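You operate a simulated robot arm through the tools that you are given. There is no shell and no other tool. Be economical: measure what you need, move in short steps, check, and stop when the job is done.

You run a simulated two-armed robot. Do the job below in one go: nothing can be reset, and whatever is moved stays where it is left.

JOB
Hold the small teal tub on the top of the green cabinet steady with one hand and put the labelled brick labelled "No 26" from the middle of the plywood table in it with the other.
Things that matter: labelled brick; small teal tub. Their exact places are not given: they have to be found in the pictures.

The check looks at the end state, three seconds after you hand in, the way a careful person would. Anything else that was tipped, shoved, dropped, spilled or broken makes it a failure.

ROBOT AND FRAMES
Two 6-joint arms with two-finger parallel grippers on one trunk, on a base that drives. Base frame: it is fixed to the floor where the robot stands at the start and does not move with it; the origin is under the middle of the robot, x ahead of it, y to its left, z up; the surface under the hand at the start is at about z = 80. Units: cm, degrees, N and s.
The left shoulder is at the start at [8, 21.6, 159.5], the right one opposite. With the tool pointing down near the work surface each hand reaches from about 10 to 64 cm from the robot's upright axis, wherever it stands, measured 20 degrees to its own side. Places, roughly: small teal tub [-125, -250, 100]. Payload 3.43 kg a hand.
The TCP of each hand is the grasp point between the finger pads, 3 cm short of the fingertips. In the tool frame z runs along the fingers and y along their closing line. Largest opening 9.4 cm; finger width 2.8, thickness 1; the body of the gripper, 5 by 9.6 cm, starts 5.5 cm behind the TCP.
Orientation is that of the tool frame in the base frame, as a unit quaternion [w, x, y, z]. With the fingers straight down and closing along the base's y, the tool's x points along the base's -x, its y along +y and its z along -z.

CONTROLS
- The arms move only by the tool send_rows. It takes "left_deltas", "right_deltas" or both (then of equal length, played together; a hand with none holds still); each is a list of rows, each an object of numbers (a shift or turn left out is 0, a gripper value left out holds the last): "dx", "dy", "dz": the shift along the base's x, y, z in units of 25 mm (1.0 is 25 mm); "wx", "wy", "wz": the turn, a rotation vector about the base's x, y, z in units of 4 degrees (1.0 is 4 degrees); "grip": the gripper command, from -1 (fully open) to 1 (shut), values between in proportion. In form: [{"dx": .., "dy": .., "dz": .., "wx": .., "wy": .., "wz": .., "grip": ..}, ...]. A call has 1 to 10 rows; each row shifts and turns the commanded pose from where the row before left it. A call with a number of a shift or a turn outside -1 to 1 is refused whole. Each row takes 0.2 s and may step no farther than 5 cm and 8.6 degrees from the row before; otherwise, or with a gripper value out of range, the whole call is refused. Where a pose cannot be reached the arm comes as near as it can. A force on the tool above 40 N (or 10 N above the force at the start of the call, whichever is more), or a blocked arm, ends the call early, and 0.2 s more pass. The fingers move at their own pace (about 7.2 cm/s each) and stop on an object; they squeeze with about 21 N. The grip force told is the motor's: it shows also when the fingers shut on nothing. Time passes only in rows, and 0.2 s behind the last, so rows that do not move let the fingers close. The reply holds the time, the measured pose of the TCP, the force on the tool along the base axes, the opening and the grip force, in the units named above and with some noise, with the torque about the TCP (base axes, N m) and any sound that the robot's microphone picked up.
- Cameras (640 x 400 px; columns grow to the right, rows downward): "scene" is now at [8.68, -4.62, 176.46]; the picture's right is [-0.51, -0.86, 0.00], its down [-0.67, 0.39, -0.63] and it looks along [0.54, -0.32, -0.78] (base axes); focal length 275 px, centre (320, 200). "left" rides on the left gripper at [7.6, -1.4, -10.3] in its tool frame; the picture's right is [0.18, 0.98, 0.00], its down [-0.75, 0.14, -0.64] and it looks along [-0.63, 0.12, 0.77] (tool axes); focal length 243 px, centre (320, 200). "right" rides on the right gripper at [7.6, 1.4, -10.3] in its tool frame; the picture's right is [-0.18, 0.98, 0.00], its down [-0.75, -0.14, -0.64] and it looks along [-0.63, -0.12, 0.77] (tool axes); focal length 243 px, centre (320, 200).
- capture(camera): a new picture of that camera. The clock stands still meanwhile.
- slide_trunk(by): slides the trunk up (or, below 0, down) by that many cm; the arms and the scene camera ride with it, the base frame stays. It gives what a move gives, with no picture.
- drive_base(legs): drives the robot by 1 to 6 legs, each [ahead, left, turn to the left] in cm, cm and degrees, along the robot's own axes; the way and the turn of a leg run together, so that a leg with both is an arc; at most 150 cm and 180 degrees a leg. The arms and the cameras ride along, it lands a little off, and it stops where it bumps. It gives what a move gives.
- pan_tilt(pan, tilt): turns the head with the scene camera to pan (to the left, within 86 degrees either way) and tilt (down, from -29 to 69), counted from straight ahead of the robot. It gives what a move gives.
- point_at(camera, pixels): for up to 12 pixels [column, row] of the newest picture of that camera ("zoom" is the newest enlarged one), the place [x, y, z] in the base frame of the surface seen there, good to about 0.2 cm, but the place of the scene camera against the robot may be out by one fixed shift of up to 2.5 cm in any direction. The clock stands still meanwhile.
- inspect(camera, box): a new picture of the part [left, top, right, bottom] of that camera's present view, enlarged. The clock stands still meanwhile.
- finish_job(): hands the job in; it is judged then, once.

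Go step by step. Measure first, check grasps and placings, and put right what went wrong. The budget is 80 turns and 62 pictures, counting those below and the enlarged ones. Unless the task says otherwise, let go and move clear before handing in, and close with one line.

The tools are called after "Call:" as a command line: name --argument value ..., lists and objects as JSON in quotes. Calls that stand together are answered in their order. send_rows: Moves the arms, as the interface text tells. Its arguments: {"type":"object","properties":{"left_deltas":{"type":"array"},"right_deltas":{"type":"array"}},"required":[]} The other tools are called the same way: slide_trunk (by) slides the trunk up or down; drive_base (legs) drives the base; pan_tilt (pan, tilt) turns the head that bears the scene camera; capture (camera) takes a picture; point_at (camera, pixels) gives the place of the surface under pixels of a picture; inspect (camera, box) takes an enlarged picture of a part of a camera's view; finish_job () hands the job in.

At the start:

```text
time_s: 0.0
left_position: [52.99, -4.07, 107.44]
left_tcp_rot: [0.0, 0.0, 1.0, 0.0]
left_wrist_force: [-0.3, -0.2, -0.5]
left_moment: [-0.02, 0.0, 0.0]
left_width: 9.4
left_gripper_force: 0.1
right_position: [38.42, -36.95, 102.07]
right_tcp_rot: [0.0, -0.001, 1.0, -0.001]
right_wrist_force: [0.0, 0.9, 0.3]
right_moment: [-0.02, -0.01, 0.0]
right_width: 9.41
right_gripper_force: 0.0
trunk travel left (down, up): [-82.5, 1.5]
robot x, y, heading: [0.15, 0.38, 0.1]
head pan, tilt: [-30.4, 51.3]
```

scene: 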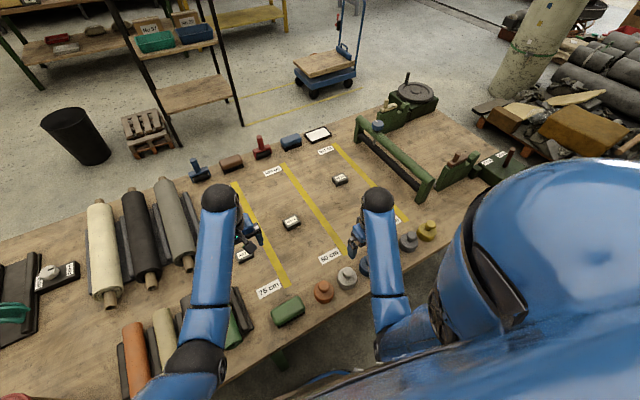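
right: 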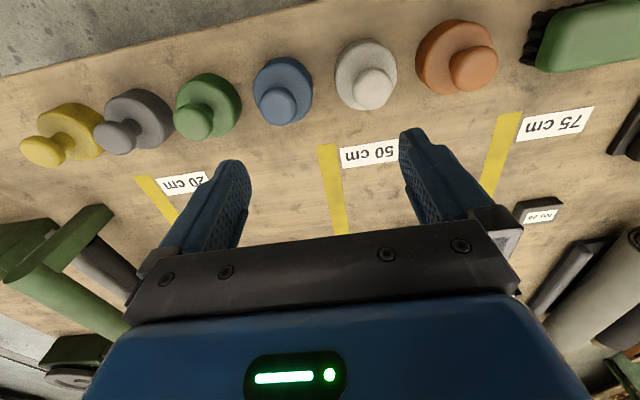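
left: 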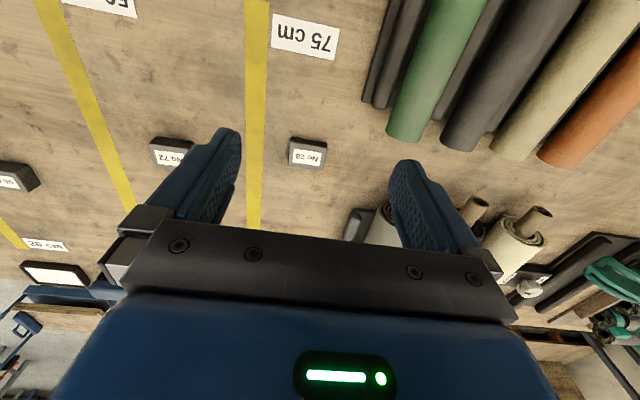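

Three labelled bricks are visible: scene pixels about (243,255), (291,222) and (340,179). I enlarge to read their labels.

Call:
inspect --camera "scene" --box '[220, 150, 380, 270]'

Call:
inspect --camera "left" --box '[0, 120, 340, 220]'

```text
3.33 times, centred on (300, 210) of scene
```

zoom: 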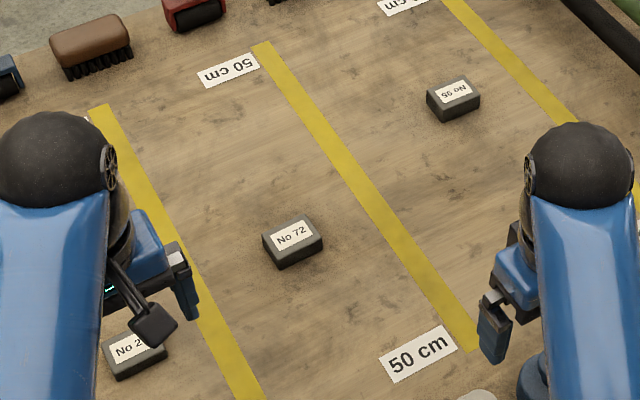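

```text
1.88 times, centred on (170, 170) of left
```

zoom: 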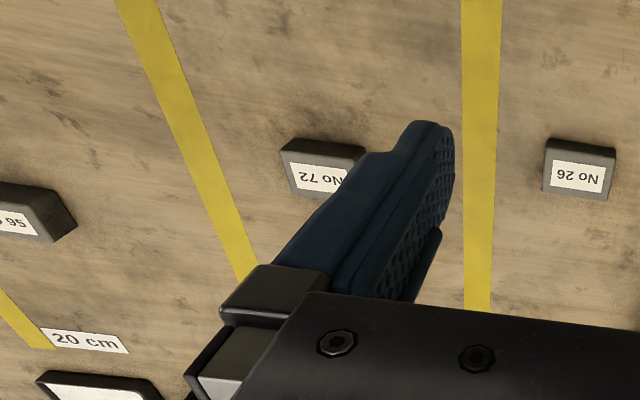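

No 26 is the brick at left-camera pixel (308,152). I measure its top corners and the table around it.

Call:
capture --camera "left"

Call:
inspect --camera "left" --box '[270, 120, 350, 170]'

```text
56 pictures are left
```

left: 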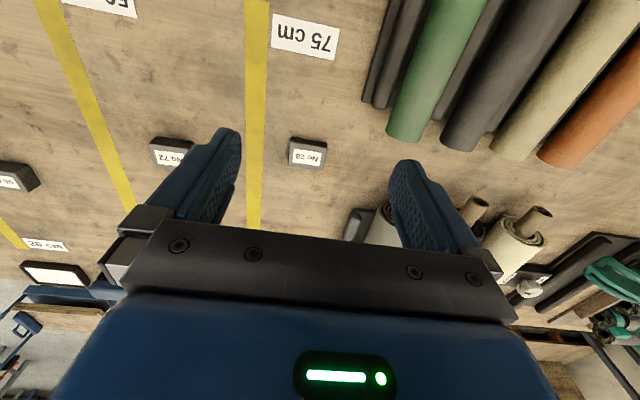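

```text
8.00 times, centred on (310, 145) of left
```

zoom: 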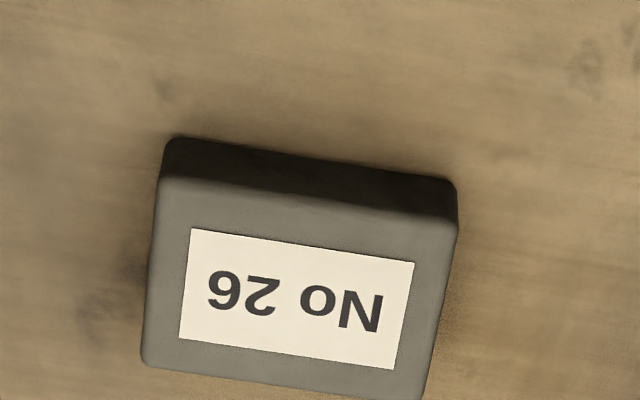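

Call:
point_at --camera "zoom" --pixels '[[165, 182], [452, 222], [147, 358], [415, 392], [297, 299], [80, 200], [540, 260]]'

Call:
point_at --camera "left" --pixels '[[308, 152], [172, 155], [395, 240], [305, 40]]'

```text
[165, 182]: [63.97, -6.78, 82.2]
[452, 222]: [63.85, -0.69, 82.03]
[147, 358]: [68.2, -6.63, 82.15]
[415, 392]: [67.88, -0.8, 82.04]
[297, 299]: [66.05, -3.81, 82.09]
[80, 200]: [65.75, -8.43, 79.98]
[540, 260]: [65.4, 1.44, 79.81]
```

```text
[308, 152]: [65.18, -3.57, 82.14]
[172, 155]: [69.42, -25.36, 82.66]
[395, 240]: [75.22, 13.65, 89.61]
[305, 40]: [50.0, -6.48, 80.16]
```

No 26 is centred at about (66, −3.8), top z 82.1, 4.2 cm along x and 6 along y, 2 cm thick. Before grasping, I look toward the tub (behind right).

Call:
pan_tilt --pan -86 --tilt 18

Call:
capture --camera "scene"

```text
time_s: 1.2
left_position: [53.03, -4.11, 107.58]
left_tcp_rot: [-0.001, 0.0, 1.0, -0.001]
left_wrist_force: [0.2, 0.5, 0.2]
left_moment: [0.04, 0.02, 0.0]
left_width: 9.41
left_gripper_force: 0.0
right_position: [38.3, -36.98, 101.95]
right_tcp_rot: [0.0, 0.0, 1.0, -0.001]
right_wrist_force: [0.1, -0.1, -0.6]
right_moment: [-0.03, 0.01, -0.01]
right_width: 9.39
right_gripper_force: 0.1
trunk travel left (down, up): [-82.5, 1.5]
robot x, y, heading: [-0.11, -0.04, -0.1]
head pan, tilt: [-85.9, 18.0]
```

```text
54 pictures are left
```

scene: 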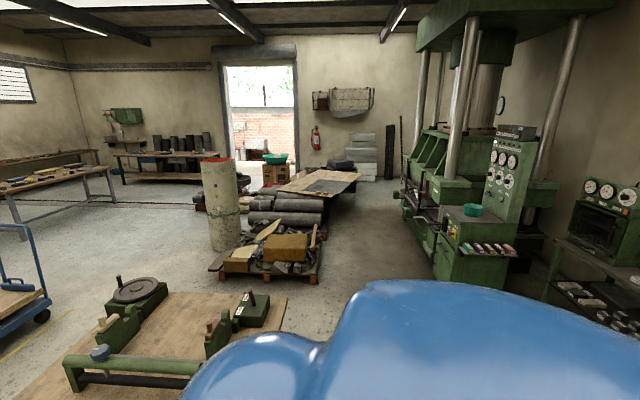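

The teal tub is at about (472,210) on the green cabinet by the press. I zoom in and measure.

Call:
inspect --camera "scene" --box '[400, 180, 560, 280]'

Call:
point_at --camera "scene" --pixels '[[472, 208], [450, 218], [485, 222], [440, 270], [495, 270], [516, 252], [380, 230], [305, 282], [560, 270], [420, 220], [285, 300], [360, 190]]'

```text
4.00 times, centred on (480, 230) of scene
```

zoom: 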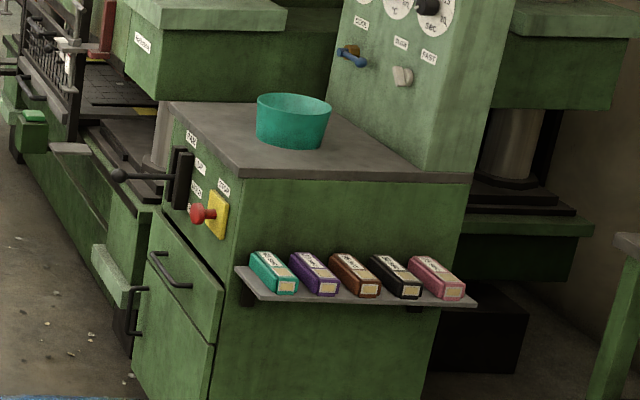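

```text
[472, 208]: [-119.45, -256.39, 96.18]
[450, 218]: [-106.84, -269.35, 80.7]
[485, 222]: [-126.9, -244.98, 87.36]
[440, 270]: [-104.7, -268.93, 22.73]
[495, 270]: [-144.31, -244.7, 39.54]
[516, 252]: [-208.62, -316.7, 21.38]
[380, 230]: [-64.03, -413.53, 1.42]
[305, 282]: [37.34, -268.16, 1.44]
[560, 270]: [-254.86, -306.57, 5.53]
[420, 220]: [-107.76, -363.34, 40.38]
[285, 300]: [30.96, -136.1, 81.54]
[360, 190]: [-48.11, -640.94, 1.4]
```

I measure the tub's rim and the cabinet's top and shelf in the enlarged picture.

Call:
point_at --camera "zoom" --pixels '[[259, 98], [329, 104], [290, 95], [292, 116], [290, 147], [238, 172], [468, 178], [175, 105], [265, 275], [440, 300], [200, 212], [120, 178]]'

```text
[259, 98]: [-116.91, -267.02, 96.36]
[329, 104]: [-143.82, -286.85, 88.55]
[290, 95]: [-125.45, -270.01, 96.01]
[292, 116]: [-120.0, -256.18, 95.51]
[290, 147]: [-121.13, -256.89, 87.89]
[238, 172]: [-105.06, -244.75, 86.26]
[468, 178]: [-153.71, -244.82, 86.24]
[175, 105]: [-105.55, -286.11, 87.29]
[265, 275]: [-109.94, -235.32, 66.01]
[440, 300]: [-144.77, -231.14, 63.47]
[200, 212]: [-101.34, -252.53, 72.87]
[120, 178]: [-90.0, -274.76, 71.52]
```

Cabinet top z≈87, x −154…−105, y −286…−245, with tub centre near (−124,−263), rim z≈96; there's a shelf with bottles on the near side. I need the robot's footprint, so I check the table's near edge and look down.

Call:
point_at --camera "right" --pixels '[[100, 65], [280, 25], [30, 30], [210, 20], [375, 95], [560, 40]]'

Call:
pan_tilt --pan -86 --tilt 69

Call:
capture --camera "scene"

```text
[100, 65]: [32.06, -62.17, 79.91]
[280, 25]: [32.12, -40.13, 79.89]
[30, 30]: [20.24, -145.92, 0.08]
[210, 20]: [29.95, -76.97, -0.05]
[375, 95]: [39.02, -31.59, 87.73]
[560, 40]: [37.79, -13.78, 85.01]
```

```text
time_s: 2.4
left_position: [52.98, -3.97, 107.52]
left_tcp_rot: [0.001, 0.0, 1.0, 0.0]
left_wrist_force: [0.4, -1.6, 0.5]
left_moment: [0.04, 0.01, -0.04]
left_width: 9.41
left_gripper_force: 0.1
right_position: [38.37, -36.87, 101.97]
right_tcp_rot: [0.0, 0.0, 1.0, -0.001]
right_wrist_force: [-0.1, -0.2, -0.8]
right_moment: [0.0, -0.01, 0.01]
right_width: 9.41
right_gripper_force: 0.0
trunk travel left (down, up): [-82.5, 1.5]
robot x, y, heading: [-0.14, 0.03, 0.1]
head pan, tilt: [-85.9, 68.8]
```

```text
52 pictures are left
```

scene: 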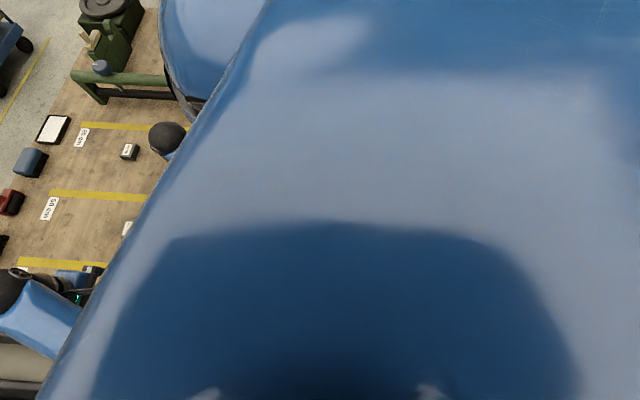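

The table edge is at x≈32; the torso hides the base at this pan. I look straight ahead and down to see the base front.

Call:
pan_tilt --pan 0 --tilt 69

Call:
capture --camera "scene"

```text
time_s: 4.0
left_position: [52.99, -4.04, 107.34]
left_tcp_rot: [0.0, -0.001, 1.0, 0.001]
left_wrist_force: [0.0, 0.6, -0.3]
left_moment: [0.03, 0.03, 0.03]
left_width: 9.39
left_gripper_force: 0.1
right_position: [38.26, -37.07, 101.91]
right_tcp_rot: [0.0, -0.002, 1.0, -0.001]
right_wrist_force: [1.1, -0.6, -0.7]
right_moment: [0.03, 0.0, 0.01]
right_width: 9.37
right_gripper_force: 0.0
trunk travel left (down, up): [-82.5, 1.5]
robot x, y, heading: [0.18, -0.14, 0.0]
head pan, tilt: [0.0, 68.8]
```

```text
51 pictures are left
```

scene: 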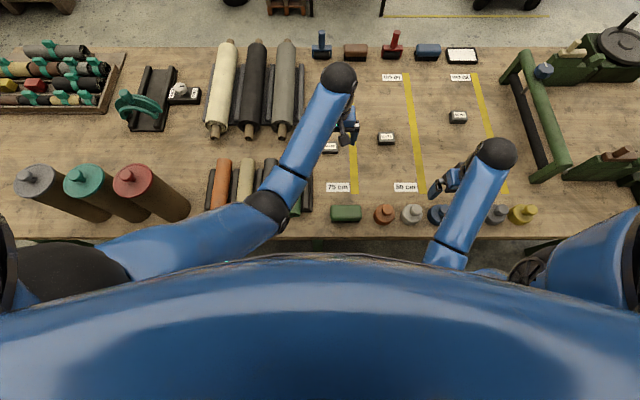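

The torso's front fills the bottom of the view; I measure it and check the elbows' heights.

Call:
point_at --camera "scene" --pixels '[[320, 262], [320, 300], [320, 380], [180, 285], [460, 285], [320, 245], [268, 212], [30, 290], [388, 137], [330, 150], [20, 330], [600, 260]]'

```text
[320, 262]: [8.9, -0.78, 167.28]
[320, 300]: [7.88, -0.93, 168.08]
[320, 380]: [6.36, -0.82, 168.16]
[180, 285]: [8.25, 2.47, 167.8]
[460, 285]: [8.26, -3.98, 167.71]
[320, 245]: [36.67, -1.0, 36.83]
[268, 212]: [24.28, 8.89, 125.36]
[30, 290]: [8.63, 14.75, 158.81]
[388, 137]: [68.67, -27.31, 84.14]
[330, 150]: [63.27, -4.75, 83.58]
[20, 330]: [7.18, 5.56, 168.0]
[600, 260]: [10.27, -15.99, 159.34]
```

The scene camera is off by roughly (−1,−1.5,+1.5). I'll grasp No 26 across its 4.2 cm side, so I turn the left hand −90° about z while moving it over the brick, starting high.

Call:
send_rows --left_deltas '[{"dx": 0.52, "wz": -1, "grip": -1}, {"dx": 0.52, "wz": -1}, {"dx": 0.52, "wz": -1}, {"dx": 0.52, "wz": -1}, {"dx": 0.52, "wz": -1}, {"dx": 0.52, "wz": -1}, {"dx": 0.52, "wz": -1}, {"dx": 0.52, "wz": -1}, {"dx": 0.52, "wz": -1}, {"dx": 0.52, "wz": -1}]'

Call:
send_rows --left_deltas '[{"wz": -1}, {"wz": -1}, {"wz": -1}, {"wz": -1}, {"wz": -1}, {"wz": -1}, {"wz": -1}, {"wz": -1}, {"wz": -1}, {"wz": -1}]'

Call:
send_rows --left_deltas '[{"wz": -1, "dz": -0.5}, {"wz": -1, "dz": -0.5}, {"wz": -0.5, "dz": -0.5}, {"dz": -0.5}, {"dz": -0.5}]'

Call:
capture --camera "left"

```text
time_s: 6.2
left_position: [65.97, -3.98, 107.44]
left_tcp_rot: [0.0, 0.343, 0.939, -0.001]
left_wrist_force: [-0.8, 0.0, -0.6]
left_moment: [0.01, -0.01, 0.0]
left_width: 9.41
left_gripper_force: 0.0
right_position: [38.46, -36.99, 101.94]
right_tcp_rot: [0.0, -0.001, 1.0, 0.0]
right_wrist_force: [0.6, -0.4, -0.5]
right_moment: [0.03, -0.02, 0.05]
right_width: 9.39
right_gripper_force: 0.0
trunk travel left (down, up): [-82.5, 1.5]
robot x, y, heading: [-0.02, -0.04, -0.2]
head pan, tilt: [0.0, 68.8]
```

```text
time_s: 8.4
left_position: [65.99, -4.06, 107.59]
left_tcp_rot: [0.001, 0.643, 0.766, 0.0]
left_wrist_force: [-0.7, -0.6, 0.8]
left_moment: [0.0, 0.03, 0.0]
left_width: 9.44
left_gripper_force: 0.2
right_position: [38.42, -36.95, 101.97]
right_tcp_rot: [0.0, -0.001, 1.0, -0.001]
right_wrist_force: [0.1, -0.2, 0.6]
right_moment: [0.0, 0.06, -0.03]
right_width: 9.4
right_gripper_force: 0.0
trunk travel left (down, up): [-82.5, 1.5]
robot x, y, heading: [-0.09, 0.36, -0.0]
head pan, tilt: [0.0, 68.8]
```

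```text
time_s: 9.6
left_position: [65.15, -3.89, 101.53]
left_tcp_rot: [0.0, 0.707, 0.707, 0.0]
left_wrist_force: [0.0, -0.9, 0.4]
left_moment: [0.03, 0.02, 0.0]
left_width: 9.4
left_gripper_force: 0.1
left hand out of reach, approached as far as the arm can: row 5
right_position: [38.3, -36.89, 101.99]
right_tcp_rot: [0.0, -0.002, 1.0, -0.001]
right_wrist_force: [0.2, 0.2, -0.1]
right_moment: [-0.02, -0.01, 0.0]
right_width: 9.42
right_gripper_force: 0.0
trunk travel left (down, up): [-82.5, 1.5]
robot x, y, heading: [0.18, 0.1, -0.1]
head pan, tilt: [0.0, 68.8]
```

```text
50 pictures are left
```

left: 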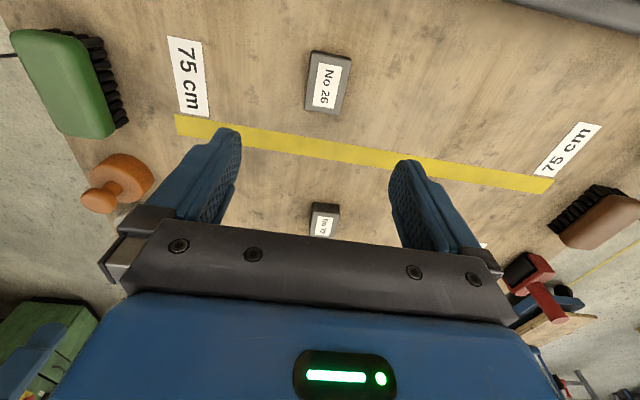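

The left arm runs out of reach at z 101.5. I raise both hands 22.5 cm and then lower the trunk 22 cm.

Call:
send_rows --left_deltas '[{"dz": 0.9}, {"dz": 0.9}, {"dz": 0.9}, {"dz": 0.9}, {"dz": 0.9}, {"dz": 0.9}, {"dz": 0.9}, {"dz": 0.9}, {"dz": 0.9}, {"dz": 0.9}]' --right_deltas '[{"dz": 0.9}, {"dz": 0.9}, {"dz": 0.9}, {"dz": 0.9}, {"dz": 0.9}, {"dz": 0.9}, {"dz": 0.9}, {"dz": 0.9}, {"dz": 0.9}, {"dz": 0.9}]'

Call:
slide_trunk --by -22

Call:
capture --camera "left"

Call:
capture --camera "scene"

```text
time_s: 11.8
left_position: [65.9, -3.96, 123.51]
left_tcp_rot: [-0.001, 0.707, 0.708, -0.001]
left_wrist_force: [0.4, -0.3, 0.0]
left_moment: [0.01, -0.01, 0.0]
left_width: 9.38
left_gripper_force: 0.2
left hand out of reach, approached as far as the arm can: row 10
right_position: [38.68, -37.19, 102.97]
right_tcp_rot: [0.001, -0.001, 1.0, -0.002]
right_wrist_force: [-0.1, -0.1, -0.5]
right_moment: [0.01, -0.01, 0.03]
right_width: 9.39
right_gripper_force: 0.1
right hand out of reach, approached as far as the arm can: row 1, 2, 3, 4, 5, 6, 7, 8, 9, 10
trunk travel left (down, up): [-82.5, 1.5]
robot x, y, heading: [0.36, 0.16, -0.1]
head pan, tilt: [0.0, 68.8]
```

```text
time_s: 13.2
left_position: [65.82, -3.76, 110.9]
left_tcp_rot: [0.001, 0.707, 0.707, -0.001]
left_wrist_force: [0.2, -0.1, -0.4]
left_moment: [0.0, -0.02, 0.0]
left_width: 9.39
left_gripper_force: 0.1
right_position: [38.66, -37.1, 90.88]
right_tcp_rot: [0.005, -0.001, 1.0, -0.002]
right_wrist_force: [0.6, -1.7, 10.0]
right_moment: [0.47, 0.14, -0.1]
right_width: 9.3
right_gripper_force: 0.0
trunk travel left (down, up): [-69.9, 14.1]
robot x, y, heading: [0.2, -0.14, 0.1]
head pan, tilt: [0.0, 68.8]
stopped: the force on the tool passed its limit at 100 N (the readings are from after the stop); the commanded pose is now the measured one
```

```text
49 pictures are left
```

left: 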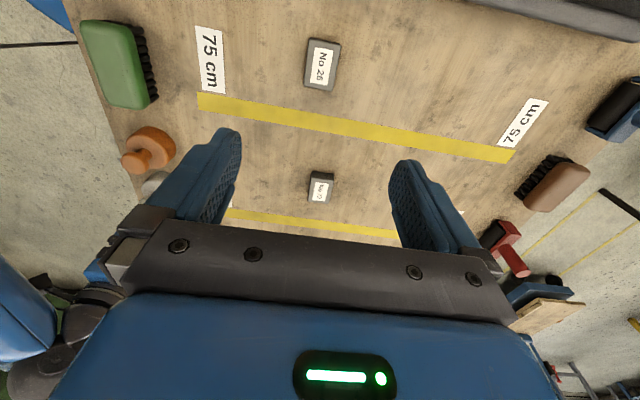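

```text
48 pictures are left
```

scene: 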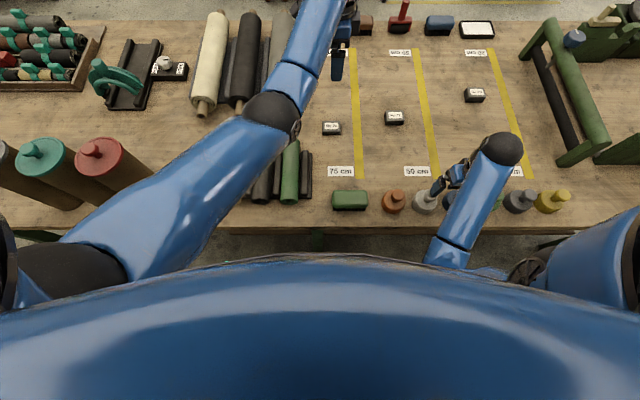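

The right arm could not rise (already folded), and it came down on the table's knobs before stopping. I raise the trunk again to free it and look with the right camera.

Call:
slide_trunk --by 12.6

Call:
capture --camera "right"

```text
time_s: 14.8
left_position: [65.98, -4.03, 123.4]
left_tcp_rot: [-0.001, 0.707, 0.707, 0.0]
left_wrist_force: [0.0, 0.7, -0.5]
left_moment: [-0.04, -0.04, 0.02]
left_width: 9.39
left_gripper_force: 0.1
right_position: [38.82, -37.26, 103.39]
right_tcp_rot: [0.002, -0.001, 1.0, -0.002]
right_wrist_force: [-0.5, 0.2, 0.1]
right_moment: [0.01, 0.03, -0.03]
right_width: 9.4
right_gripper_force: 0.0
trunk travel left (down, up): [-82.5, 1.5]
robot x, y, heading: [-0.01, 0.01, -0.0]
head pan, tilt: [0.0, 68.8]
```

```text
47 pictures are left
```

right: 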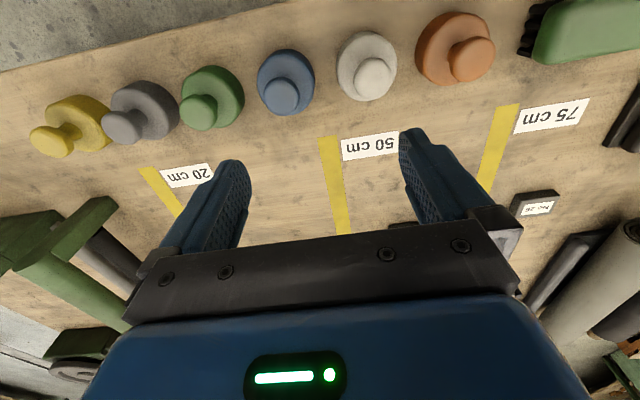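

The knobs look unmoved. I move the right hand forward and then up, where it can rise, and check the readings before lowering again.

Call:
send_rows --right_deltas '[{"dx": 0.9}, {"dx": 0.9}, {"dx": 0.9}, {"dx": 0.9}, {"dx": 0.9}, {"dx": 0.9, "dz": 0.8}, {"dz": 0.9}, {"dz": 0.9}, {"dz": 0.9}, {"dz": 0.9}]'

Call:
point_at --camera "right" --pixels '[[377, 80], [287, 85], [202, 112], [472, 58], [123, 127]]'

```text
time_s: 16.9
left_position: [65.97, -4.0, 123.38]
left_tcp_rot: [-0.001, 0.707, 0.707, -0.001]
left_wrist_force: [0.5, -0.6, 0.0]
left_moment: [-0.01, -0.01, 0.03]
left_width: 9.4
left_gripper_force: 0.1
right_position: [55.44, -38.3, 108.6]
right_tcp_rot: [0.003, -0.001, 1.0, -0.002]
right_wrist_force: [-0.3, -0.4, -0.3]
right_moment: [-0.02, -0.02, 0.0]
right_width: 9.4
right_gripper_force: 0.1
right hand out of reach, approached as far as the arm can: row 7, 8, 9, 10
trunk travel left (down, up): [-82.5, 1.5]
robot x, y, heading: [0.12, 0.01, -0.1]
head pan, tilt: [0.0, 68.8]
```

```text
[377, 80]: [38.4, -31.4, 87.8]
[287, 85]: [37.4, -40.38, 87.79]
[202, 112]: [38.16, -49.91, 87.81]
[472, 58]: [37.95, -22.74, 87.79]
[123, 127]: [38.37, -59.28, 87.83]
```

Knob tops are all still at z 87.8 and in line; nothing tipped. The right hand reaches higher the farther out it is, so I move it out more and up.

Call:
send_rows --right_deltas '[{"dx": 0.9}, {"dx": 0.9}, {"dx": 0.9}, {"dx": 0.9}, {"dx": 0.4, "dz": 0.5}, {"dz": 0.8}, {"dz": 0.8}, {"dz": 0.8}, {"dz": 0.8}]'

```text
time_s: 18.9
left_position: [65.87, -3.93, 123.45]
left_tcp_rot: [-0.001, 0.707, 0.707, -0.001]
left_wrist_force: [0.9, 0.1, -0.8]
left_moment: [-0.01, 0.02, 0.01]
left_width: 9.41
left_gripper_force: 0.1
right_position: [65.56, -38.38, 117.88]
right_tcp_rot: [0.003, 0.0, 1.0, -0.002]
right_wrist_force: [1.4, -0.2, -0.5]
right_moment: [-0.04, 0.0, -0.01]
right_width: 9.38
right_gripper_force: 0.1
trunk travel left (down, up): [-82.5, 1.5]
robot x, y, heading: [0.19, 0.08, 0.0]
head pan, tilt: [0.0, 68.8]
```

Both hands are now at z≥118, over bare table. I lower the trunk 20 cm (right tips end near z 95).

Call:
slide_trunk --by -20

Call:
capture --camera "scene"

Call:
capture --camera "left"

```text
time_s: 21.1
left_position: [65.93, -4.11, 103.4]
left_tcp_rot: [0.0, 0.708, 0.706, 0.0]
left_wrist_force: [-0.2, 0.4, -0.8]
left_moment: [0.01, 0.03, 0.0]
left_width: 9.39
left_gripper_force: 0.1
right_position: [65.45, -38.35, 97.93]
right_tcp_rot: [0.003, -0.001, 1.0, -0.002]
right_wrist_force: [0.2, 0.1, 0.0]
right_moment: [0.01, 0.02, 0.0]
right_width: 9.41
right_gripper_force: 0.0
trunk travel left (down, up): [-62.5, 21.5]
robot x, y, heading: [-0.09, -0.05, 0.1]
head pan, tilt: [0.0, 68.8]
```

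```text
46 pictures are left
```

scene: 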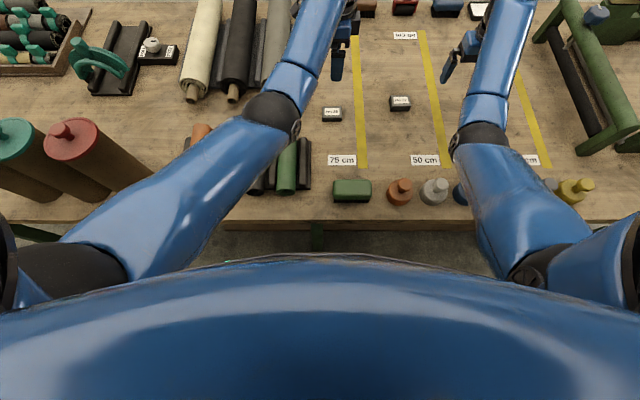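

```text
45 pictures are left
```

left: 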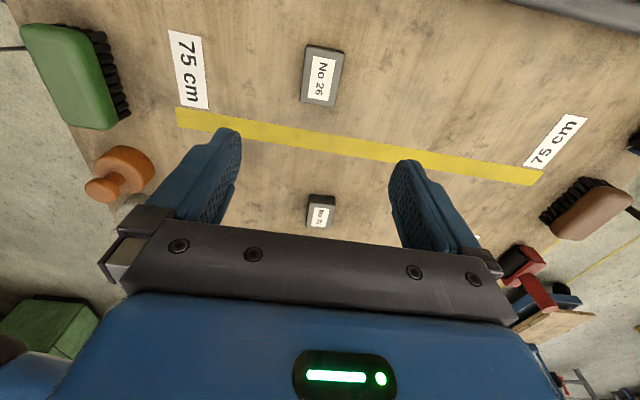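

The brick is at left pixel (322,75). I verify its place before descending.

Call:
point_at --camera "left" --pixels '[[322, 75], [308, 48], [343, 52], [301, 98], [337, 103]]'

```text
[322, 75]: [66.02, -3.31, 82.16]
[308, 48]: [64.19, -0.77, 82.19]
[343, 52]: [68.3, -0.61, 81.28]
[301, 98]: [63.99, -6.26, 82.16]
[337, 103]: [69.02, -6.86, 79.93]
```

Centre confirmed at about (66.0, −3.7). I descend to z≈85.4.

Call:
send_rows --left_deltas '[{"dz": -0.9, "dy": 0.12}, {"dz": -0.9}, {"dz": -0.9}, {"dz": -0.9}, {"dz": -0.9}, {"dz": -0.9}, {"dz": -0.9}, {"dz": -0.9}]'

Call:
capture --camera "left"

```text
time_s: 22.9
left_position: [65.98, -3.85, 85.27]
left_tcp_rot: [0.0, 0.707, 0.708, 0.001]
left_wrist_force: [0.2, 0.4, -0.4]
left_moment: [-0.02, 0.0, -0.02]
left_width: 9.41
left_gripper_force: 0.1
right_position: [65.55, -38.43, 97.71]
right_tcp_rot: [0.003, -0.001, 1.0, -0.002]
right_wrist_force: [0.3, -0.4, -0.4]
right_moment: [0.0, -0.01, 0.02]
right_width: 9.44
right_gripper_force: 0.0
trunk travel left (down, up): [-62.5, 21.5]
robot x, y, heading: [0.3, -0.24, -0.1]
head pan, tilt: [0.0, 68.8]
```

```text
44 pictures are left
```

left: 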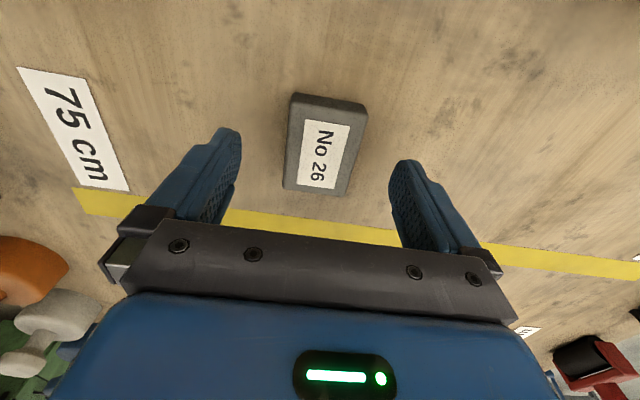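

The brick sits between the fingers. I descend to z≈83.4 and close.

Call:
send_rows --left_deltas '[{"dz": -0.4}, {"dz": -0.35}, {"grip": 1}, {"grip": 1}, {"grip": 1}, {"grip": 1}, {"grip": 1}]'

Call:
send_rows --left_deltas '[{"dz": 0.5}, {"dz": 0.9}, {"dz": 0.9}, {"dz": 0.9}]'

Call:
capture --camera "left"

```text
time_s: 24.5
left_position: [65.97, -3.75, 83.52]
left_tcp_rot: [0.0, 0.707, 0.707, -0.001]
left_wrist_force: [-0.9, 0.6, 0.0]
left_moment: [0.01, 0.0, 0.0]
left_width: 4.55
left_gripper_force: 21.0
right_position: [65.55, -38.35, 97.79]
right_tcp_rot: [0.003, -0.001, 1.0, -0.002]
right_wrist_force: [0.2, -0.3, 0.6]
right_moment: [-0.01, 0.02, -0.02]
right_width: 9.39
right_gripper_force: 0.1
trunk travel left (down, up): [-62.5, 21.5]
robot x, y, heading: [0.24, 0.41, -0.1]
head pan, tilt: [0.0, 68.8]
```

```text
time_s: 25.5
left_position: [66.11, -3.81, 91.46]
left_tcp_rot: [-0.001, 0.707, 0.707, 0.0]
left_wrist_force: [-0.7, 0.4, -0.1]
left_moment: [0.02, 0.01, 0.0]
left_width: 4.5
left_gripper_force: 21.0
right_position: [65.62, -38.47, 97.86]
right_tcp_rot: [0.004, -0.001, 1.0, -0.002]
right_wrist_force: [0.0, 0.0, 0.8]
right_moment: [0.01, 0.03, 0.01]
right_width: 9.4
right_gripper_force: 0.0
trunk travel left (down, up): [-62.5, 21.5]
robot x, y, heading: [0.15, -0.18, 0.4]
head pan, tilt: [0.0, 68.8]
```

```text
43 pictures are left
```

left: 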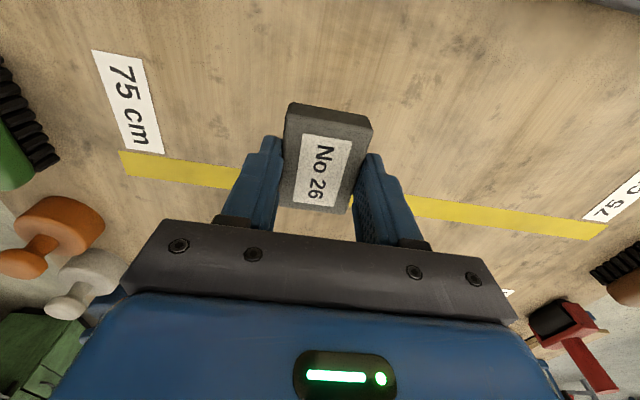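

The brick is held (opening 4.5 cm, 21 N). I lift it to carry height, raise the trunk, and look back-left for obstacles before reversing.

Call:
send_rows --left_deltas '[{"dz": 0.9}, {"dz": 0.9}, {"dz": 0.9}, {"dz": 0.9}, {"dz": 0.9}]'

Call:
slide_trunk --by 20

Call:
pan_tilt --pan 86 --tilt 25

Call:
capture --camera "scene"

```text
time_s: 26.7
left_position: [66.08, -3.66, 103.02]
left_tcp_rot: [-0.001, 0.708, 0.707, -0.001]
left_wrist_force: [0.2, 0.5, -0.1]
left_moment: [0.01, -0.03, 0.0]
left_width: 4.55
left_gripper_force: 20.9
right_position: [65.59, -38.33, 97.82]
right_tcp_rot: [0.003, -0.001, 1.0, -0.001]
right_wrist_force: [0.1, 0.5, -0.6]
right_moment: [0.0, 0.02, -0.03]
right_width: 9.37
right_gripper_force: 0.0
trunk travel left (down, up): [-62.5, 21.5]
robot x, y, heading: [-0.01, 0.13, 0.1]
head pan, tilt: [0.0, 68.8]
```

```text
time_s: 28.9
left_position: [66.11, -3.64, 123.01]
left_tcp_rot: [-0.001, 0.707, 0.708, 0.0]
left_wrist_force: [0.9, 0.4, -1.0]
left_moment: [0.0, -0.02, 0.0]
left_width: 4.54
left_gripper_force: 20.5
right_position: [65.54, -38.43, 117.75]
right_tcp_rot: [0.004, 0.0, 1.0, -0.002]
right_wrist_force: [-0.1, 0.3, -0.1]
right_moment: [0.0, -0.04, 0.06]
right_width: 9.38
right_gripper_force: 0.1
trunk travel left (down, up): [-82.5, 1.5]
robot x, y, heading: [0.26, -0.12, 0.1]
head pan, tilt: [0.0, 68.8]
```

```text
time_s: 30.5
left_position: [66.05, -3.65, 122.91]
left_tcp_rot: [-0.001, 0.707, 0.707, -0.001]
left_wrist_force: [-0.2, -0.4, -0.4]
left_moment: [0.01, -0.04, 0.02]
left_width: 4.53
left_gripper_force: 21.1
right_position: [65.55, -38.31, 117.86]
right_tcp_rot: [0.004, 0.0, 1.0, -0.001]
right_wrist_force: [-0.9, 0.2, -0.6]
right_moment: [-0.03, -0.01, 0.0]
right_width: 9.43
right_gripper_force: 0.0
trunk travel left (down, up): [-82.5, 1.5]
robot x, y, heading: [0.35, 0.47, 0.2]
head pan, tilt: [85.9, 25.0]
```

```text
42 pictures are left
```

scene: 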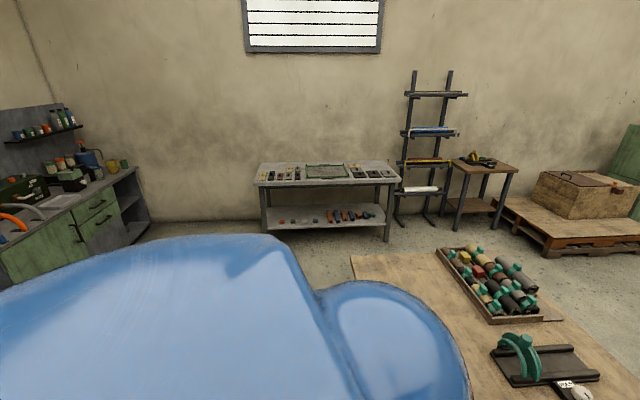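

Call:
point_at --camera "scene" --pixels '[[140, 180], [60, 240], [10, 270], [180, 215], [100, 190], [5, 240], [262, 190]]'

```text
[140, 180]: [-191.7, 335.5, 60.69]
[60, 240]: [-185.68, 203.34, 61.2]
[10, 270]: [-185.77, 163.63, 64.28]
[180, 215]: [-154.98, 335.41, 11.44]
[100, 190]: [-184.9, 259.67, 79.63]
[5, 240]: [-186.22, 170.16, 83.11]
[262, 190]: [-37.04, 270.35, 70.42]
```

The counter behind is at x≈−185, so there's room to back off 65 cm. I reverse and then turn right 90° to face the cabinet side.

Call:
drive_base --legs '[[-65, 0, 0], [0, 0, -90]]'

Call:
pan_tilt --pan 0 --tilt 35

Call:
capture --camera "scene"

```text
time_s: 38.1
left_position: [-71.32, -66.72, 122.77]
left_tcp_rot: [-0.001, 1.0, -0.01, 0.001]
left_wrist_force: [0.2, -0.3, -1.2]
left_moment: [-0.01, 0.02, 0.01]
left_width: 4.53
left_gripper_force: 20.8
right_position: [-105.92, -65.5, 117.93]
right_tcp_rot: [0.001, 0.713, 0.701, -0.003]
right_wrist_force: [0.1, 0.2, 0.3]
right_moment: [-0.01, -0.01, 0.02]
right_width: 9.42
right_gripper_force: 0.2
trunk travel left (down, up): [-82.5, 1.5]
robot x, y, heading: [-66.42, -0.86, -91.2]
head pan, tilt: [85.9, 25.0]
```

```text
time_s: 39.7
left_position: [-71.38, -66.69, 122.96]
left_tcp_rot: [-0.001, 1.0, -0.009, 0.0]
left_wrist_force: [-0.9, -0.2, -0.5]
left_moment: [0.03, -0.01, 0.01]
left_width: 4.53
left_gripper_force: 21.2
right_position: [-106.05, -65.53, 117.8]
right_tcp_rot: [0.001, 0.713, 0.701, -0.003]
right_wrist_force: [-0.5, -0.5, 0.0]
right_moment: [0.0, -0.01, 0.03]
right_width: 9.39
right_gripper_force: 0.1
trunk travel left (down, up): [-82.5, 1.5]
robot x, y, heading: [-66.17, -0.72, -91.1]
head pan, tilt: [0.0, 35.0]
```

```text
41 pictures are left
```

scene: 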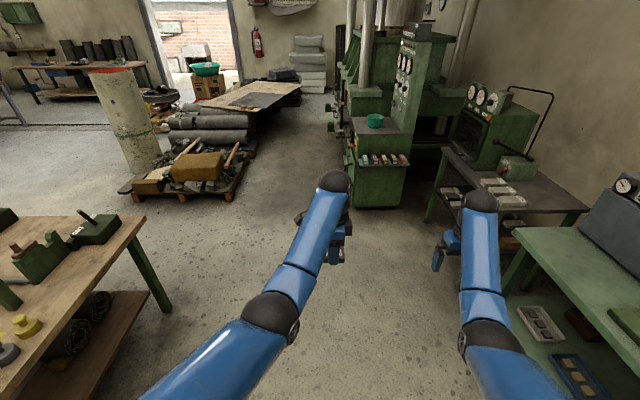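

The floor ahead is open; benches lie to the right. I measure the cabinet, bench corners and clear floor.

Call:
inspect --camera "scene" --box '[320, 90, 480, 210]'

Call:
point_at --camera "scene" --pixels '[[588, 210], [444, 150], [425, 222], [535, 225], [505, 285], [355, 205], [403, 208], [250, 165], [235, 198], [135, 197], [150, 225], [360, 125]]'

```text
3.33 times, centred on (400, 150) of scene
```

zoom: 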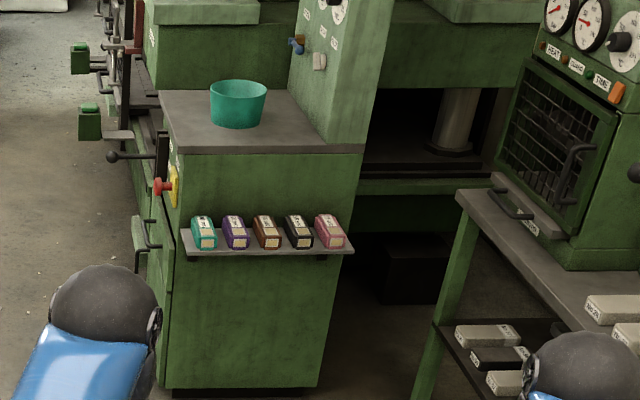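

```text
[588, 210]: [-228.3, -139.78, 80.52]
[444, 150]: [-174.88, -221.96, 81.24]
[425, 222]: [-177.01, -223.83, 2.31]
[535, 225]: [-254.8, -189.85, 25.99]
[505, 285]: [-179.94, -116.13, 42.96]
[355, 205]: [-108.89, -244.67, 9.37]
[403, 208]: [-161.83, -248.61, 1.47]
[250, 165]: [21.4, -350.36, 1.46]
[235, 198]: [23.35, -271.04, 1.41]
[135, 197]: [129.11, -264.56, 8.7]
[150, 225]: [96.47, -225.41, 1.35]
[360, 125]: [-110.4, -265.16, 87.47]
```

The space on the cabinet's east/north-east side is free, so I'll approach facing about −150°. First I drive to a staging point ~110 cm from the tub and turn toward it.

Call:
point_at --camera "zoom" --pixels '[[213, 92], [264, 92], [238, 97], [238, 124], [238, 84], [290, 92], [330, 145], [362, 148], [195, 250], [352, 250], [112, 156], [157, 187]]'

Call:
drive_base --legs '[[103, 19, 0], [100, 19, 0], [0, 0, -59]]'

Call:
capture --camera "scene"

```text
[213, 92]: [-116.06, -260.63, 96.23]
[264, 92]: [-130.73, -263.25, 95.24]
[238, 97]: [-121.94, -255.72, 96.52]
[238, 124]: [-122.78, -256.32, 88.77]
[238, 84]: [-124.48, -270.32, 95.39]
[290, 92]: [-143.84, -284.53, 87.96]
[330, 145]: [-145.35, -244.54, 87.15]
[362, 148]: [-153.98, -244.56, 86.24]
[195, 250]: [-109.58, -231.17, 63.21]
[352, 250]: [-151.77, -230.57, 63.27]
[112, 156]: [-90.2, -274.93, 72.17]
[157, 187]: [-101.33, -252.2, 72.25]
```

```text
time_s: 52.3
left_position: [-94.55, -226.67, 122.89]
left_tcp_rot: [0.0, 0.858, -0.514, 0.0]
left_wrist_force: [-0.4, 0.5, 0.1]
left_moment: [0.02, 0.01, -0.01]
left_width: 4.52
left_gripper_force: 21.1
right_position: [-110.41, -195.86, 117.95]
right_tcp_rot: [-0.001, 0.97, 0.244, -0.003]
right_wrist_force: [0.5, -0.5, 0.4]
right_moment: [-0.02, 0.03, -0.03]
right_width: 9.42
right_gripper_force: 0.1
trunk travel left (down, up): [-82.5, 1.5]
robot x, y, heading: [-34.81, -198.86, -151.9]
head pan, tilt: [0.0, 35.0]
```

```text
39 pictures are left
```

scene: 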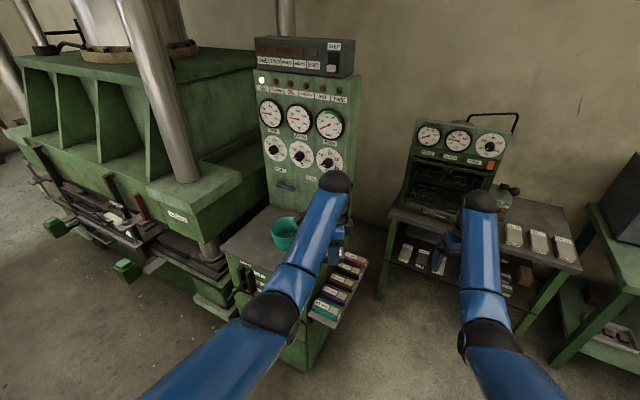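

Tub centre is about (−123.5,−263), radius ~7.5, and a tall panel stands at x≤−144. Before closing in, I bring the right hand inward and the left hand slightly left, both clear in height.

Call:
send_rows --left_deltas '[{"dx": 0.296, "dy": -0.386, "dz": -0.36}, {"dx": 0.296, "dy": -0.386, "dz": -0.36}, {"dx": 0.296, "dy": -0.386, "dz": -0.36}, {"dx": 0.296, "dy": -0.386, "dz": -0.36}, {"dx": 0.296, "dy": -0.386, "dz": -0.36}, {"dx": 0.296, "dy": -0.386, "dz": -0.36}, {"dx": 0.296, "dy": -0.386, "dz": -0.36}, {"dx": 0.296, "dy": -0.386, "dz": -0.36}, {"dx": 0.296, "dy": -0.386, "dz": -0.36}, {"dx": 0.296, "dy": -0.386, "dz": -0.36}]' --right_deltas '[{"dx": 0.584, "dy": -0.413, "dz": -0.44}, {"dx": 0.584, "dy": -0.413, "dz": -0.44}, {"dx": 0.584, "dy": -0.413, "dz": -0.44}, {"dx": 0.584, "dy": -0.413, "dz": -0.44}, {"dx": 0.584, "dy": -0.413, "dz": -0.44}, {"dx": 0.584, "dy": -0.413, "dz": -0.44}, {"dx": 0.584, "dy": -0.413, "dz": -0.44}, {"dx": 0.584, "dy": -0.413, "dz": -0.44}, {"dx": 0.584, "dy": -0.413, "dz": -0.44}, {"dx": 0.584, "dy": -0.413, "dz": -0.44}]'

Call:
capture --camera "scene"

```text
time_s: 54.5
left_position: [-87.11, -236.31, 113.82]
left_tcp_rot: [-0.001, 0.858, -0.514, 0.0]
left_wrist_force: [0.5, -0.5, -0.3]
left_moment: [0.04, 0.01, -0.04]
left_width: 4.55
left_gripper_force: 21.1
right_position: [-96.1, -206.26, 106.55]
right_tcp_rot: [0.0, 0.97, 0.244, -0.004]
right_wrist_force: [0.5, 0.6, -0.3]
right_moment: [0.02, -0.03, 0.03]
right_width: 9.36
right_gripper_force: 0.1
right hand out of reach, approached as far as the arm can: row 2
trunk travel left (down, up): [-82.5, 1.5]
robot x, y, heading: [-34.05, -198.49, -151.9]
head pan, tilt: [0.0, 35.0]
```

```text
38 pictures are left
```

scene: 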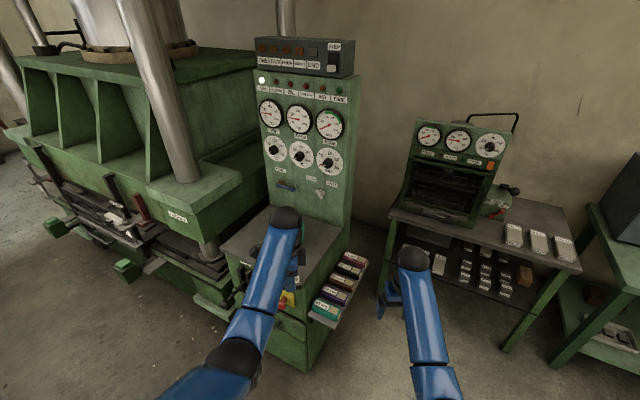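

The path is clear. I drive most of the way (32 ahead, 14.7 left), then recheck.

Call:
drive_base --legs '[[32, 14.7, 0]]'

Call:
pan_tilt --pan 0 --tilt 55

Call:
capture --camera "scene"

Call:
capture --camera "right"

```text
time_s: 56.8
left_position: [-109.08, -263.26, 114.09]
left_tcp_rot: [0.002, 0.855, -0.519, -0.001]
left_wrist_force: [-0.1, -0.5, -0.9]
left_moment: [0.02, -0.01, -0.01]
left_width: 4.51
left_gripper_force: 21.2
right_position: [-117.7, -233.11, 106.65]
right_tcp_rot: [0.0, 0.971, 0.238, -0.004]
right_wrist_force: [0.3, -0.3, -0.2]
right_moment: [0.0, 0.01, -0.03]
right_width: 9.39
right_gripper_force: 0.1
trunk travel left (down, up): [-82.5, 1.5]
robot x, y, heading: [-56.41, -226.76, -152.7]
head pan, tilt: [0.0, 35.0]
```

```text
time_s: 57.6
left_position: [-109.21, -263.37, 113.85]
left_tcp_rot: [-0.001, 0.855, -0.519, 0.001]
left_wrist_force: [0.0, -0.5, -0.7]
left_moment: [0.01, 0.01, 0.0]
left_width: 4.55
left_gripper_force: 20.6
right_position: [-117.73, -233.31, 106.56]
right_tcp_rot: [-0.001, 0.971, 0.237, -0.004]
right_wrist_force: [-0.2, -0.6, -0.4]
right_moment: [0.02, -0.01, 0.03]
right_width: 9.41
right_gripper_force: 0.1
trunk travel left (down, up): [-82.5, 1.5]
robot x, y, heading: [-55.85, -226.41, -152.5]
head pan, tilt: [0.0, 55.0]
```

```text
37 pictures are left
```

scene: 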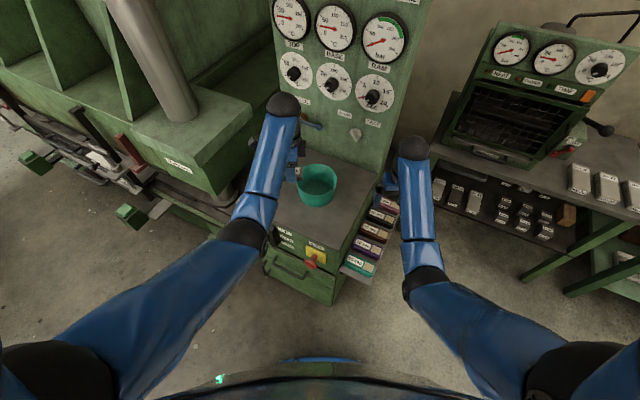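

```text
36 pictures are left
```

right: 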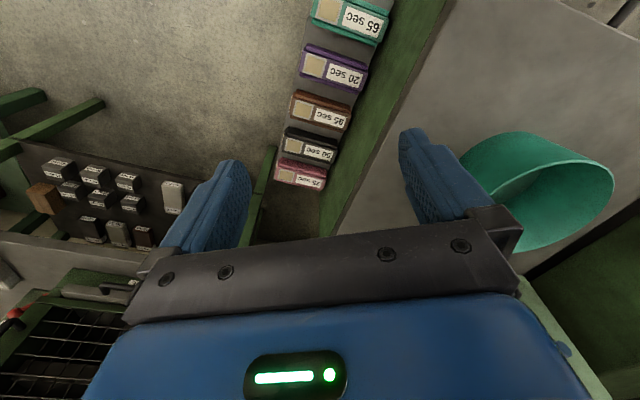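

The tub shows at scene (317,187) and in the right camera at (540,190). I measure its rim precisely with the right camera, and the blue edge at scene (318,361), which may be my base.

Call:
point_at --camera "right" --pixels '[[470, 152], [513, 134], [575, 153], [612, 175], [530, 180], [497, 188], [560, 215], [440, 90], [345, 235], [320, 160], [500, 30]]'

Call:
point_at --camera "scene" --pixels '[[318, 360], [285, 361], [360, 362], [317, 190], [313, 262], [342, 268]]'

```text
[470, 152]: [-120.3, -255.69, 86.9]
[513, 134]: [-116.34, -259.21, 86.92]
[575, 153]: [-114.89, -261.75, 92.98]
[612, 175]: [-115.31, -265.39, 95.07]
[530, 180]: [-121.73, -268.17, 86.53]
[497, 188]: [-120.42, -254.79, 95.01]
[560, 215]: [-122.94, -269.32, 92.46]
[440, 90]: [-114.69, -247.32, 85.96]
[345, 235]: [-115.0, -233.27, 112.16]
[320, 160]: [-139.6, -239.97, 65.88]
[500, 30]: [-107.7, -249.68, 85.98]
```

```text
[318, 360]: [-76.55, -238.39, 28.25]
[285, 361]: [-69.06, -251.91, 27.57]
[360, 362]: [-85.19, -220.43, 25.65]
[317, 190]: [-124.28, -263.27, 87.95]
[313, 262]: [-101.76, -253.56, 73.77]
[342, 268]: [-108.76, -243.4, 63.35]
```

My base is a rectangle whose front is 23.5 cm ahead of the axis and low, so a further 17 cm is safe. True heights: cabinet top z 86, tub rim z 95. I drive 17 ahead.

Call:
drive_base --legs '[[17, 1, 0]]'

Call:
capture --camera "right"

Call:
capture --camera "scene"

Call:
capture --camera "left"

```text
time_s: 59.1
left_position: [-123.98, -271.77, 113.95]
left_tcp_rot: [0.001, 0.853, -0.522, -0.001]
left_wrist_force: [0.5, 0.0, -1.1]
left_moment: [0.01, 0.02, 0.0]
left_width: 4.54
left_gripper_force: 20.7
right_position: [-132.25, -241.51, 106.77]
right_tcp_rot: [0.0, 0.972, 0.235, -0.006]
right_wrist_force: [0.3, 0.7, 0.2]
right_moment: [0.02, 0.02, -0.01]
right_width: 9.42
right_gripper_force: 0.1
trunk travel left (down, up): [-82.5, 1.5]
robot x, y, heading: [-70.66, -235.26, -152.9]
head pan, tilt: [0.0, 55.0]
```

```text
35 pictures are left
```

right: 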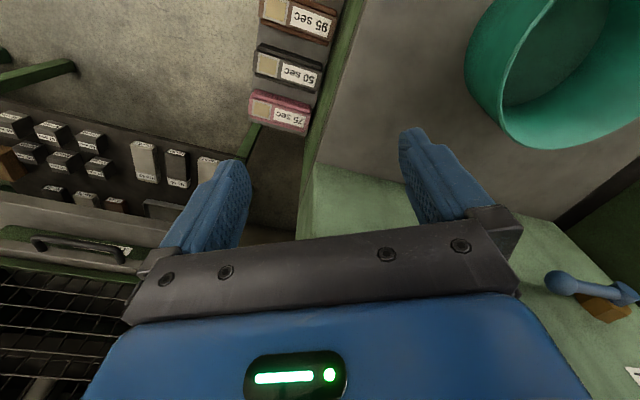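

```text
34 pictures are left
```

scene: 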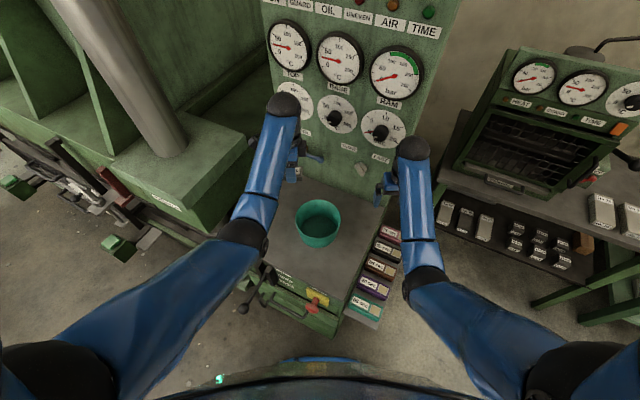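

```text
33 pictures are left
```

left: 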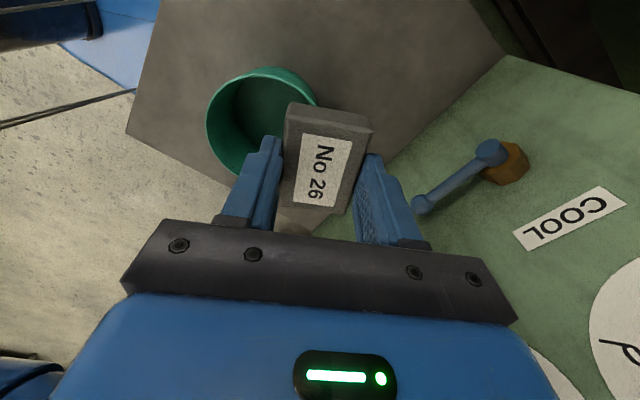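

Both hands are now near the panel with its lever. I measure the rim and panel parts in both hand cameras.

Call:
point_at --camera "left" --pixels '[[208, 120], [222, 92], [262, 70], [300, 78], [250, 110], [318, 100], [415, 207], [490, 150], [440, 130], [385, 160], [470, 185]]'

Call:
point_at --camera "right" --pixels '[[497, 30], [498, 80], [508, 130], [550, 147], [610, 135], [545, 80], [500, 10], [560, 285], [600, 310], [370, 190], [520, 225], [312, 180]]'

```text
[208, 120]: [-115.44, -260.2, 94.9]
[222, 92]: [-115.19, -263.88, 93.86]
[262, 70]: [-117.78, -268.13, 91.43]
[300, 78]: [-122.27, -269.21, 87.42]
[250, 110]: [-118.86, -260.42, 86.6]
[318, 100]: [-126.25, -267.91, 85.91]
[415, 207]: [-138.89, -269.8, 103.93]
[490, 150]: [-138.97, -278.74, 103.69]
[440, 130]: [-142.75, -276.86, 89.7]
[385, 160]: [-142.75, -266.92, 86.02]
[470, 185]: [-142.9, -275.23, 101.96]
```

```text
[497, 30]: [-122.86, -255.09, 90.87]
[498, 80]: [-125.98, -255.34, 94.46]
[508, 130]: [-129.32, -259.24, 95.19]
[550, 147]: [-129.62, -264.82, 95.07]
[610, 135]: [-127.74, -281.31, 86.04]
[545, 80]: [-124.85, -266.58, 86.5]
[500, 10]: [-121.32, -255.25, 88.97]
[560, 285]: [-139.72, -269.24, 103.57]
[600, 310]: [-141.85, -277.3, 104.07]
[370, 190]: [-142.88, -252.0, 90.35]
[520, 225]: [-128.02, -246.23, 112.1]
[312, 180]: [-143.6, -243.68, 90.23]
```

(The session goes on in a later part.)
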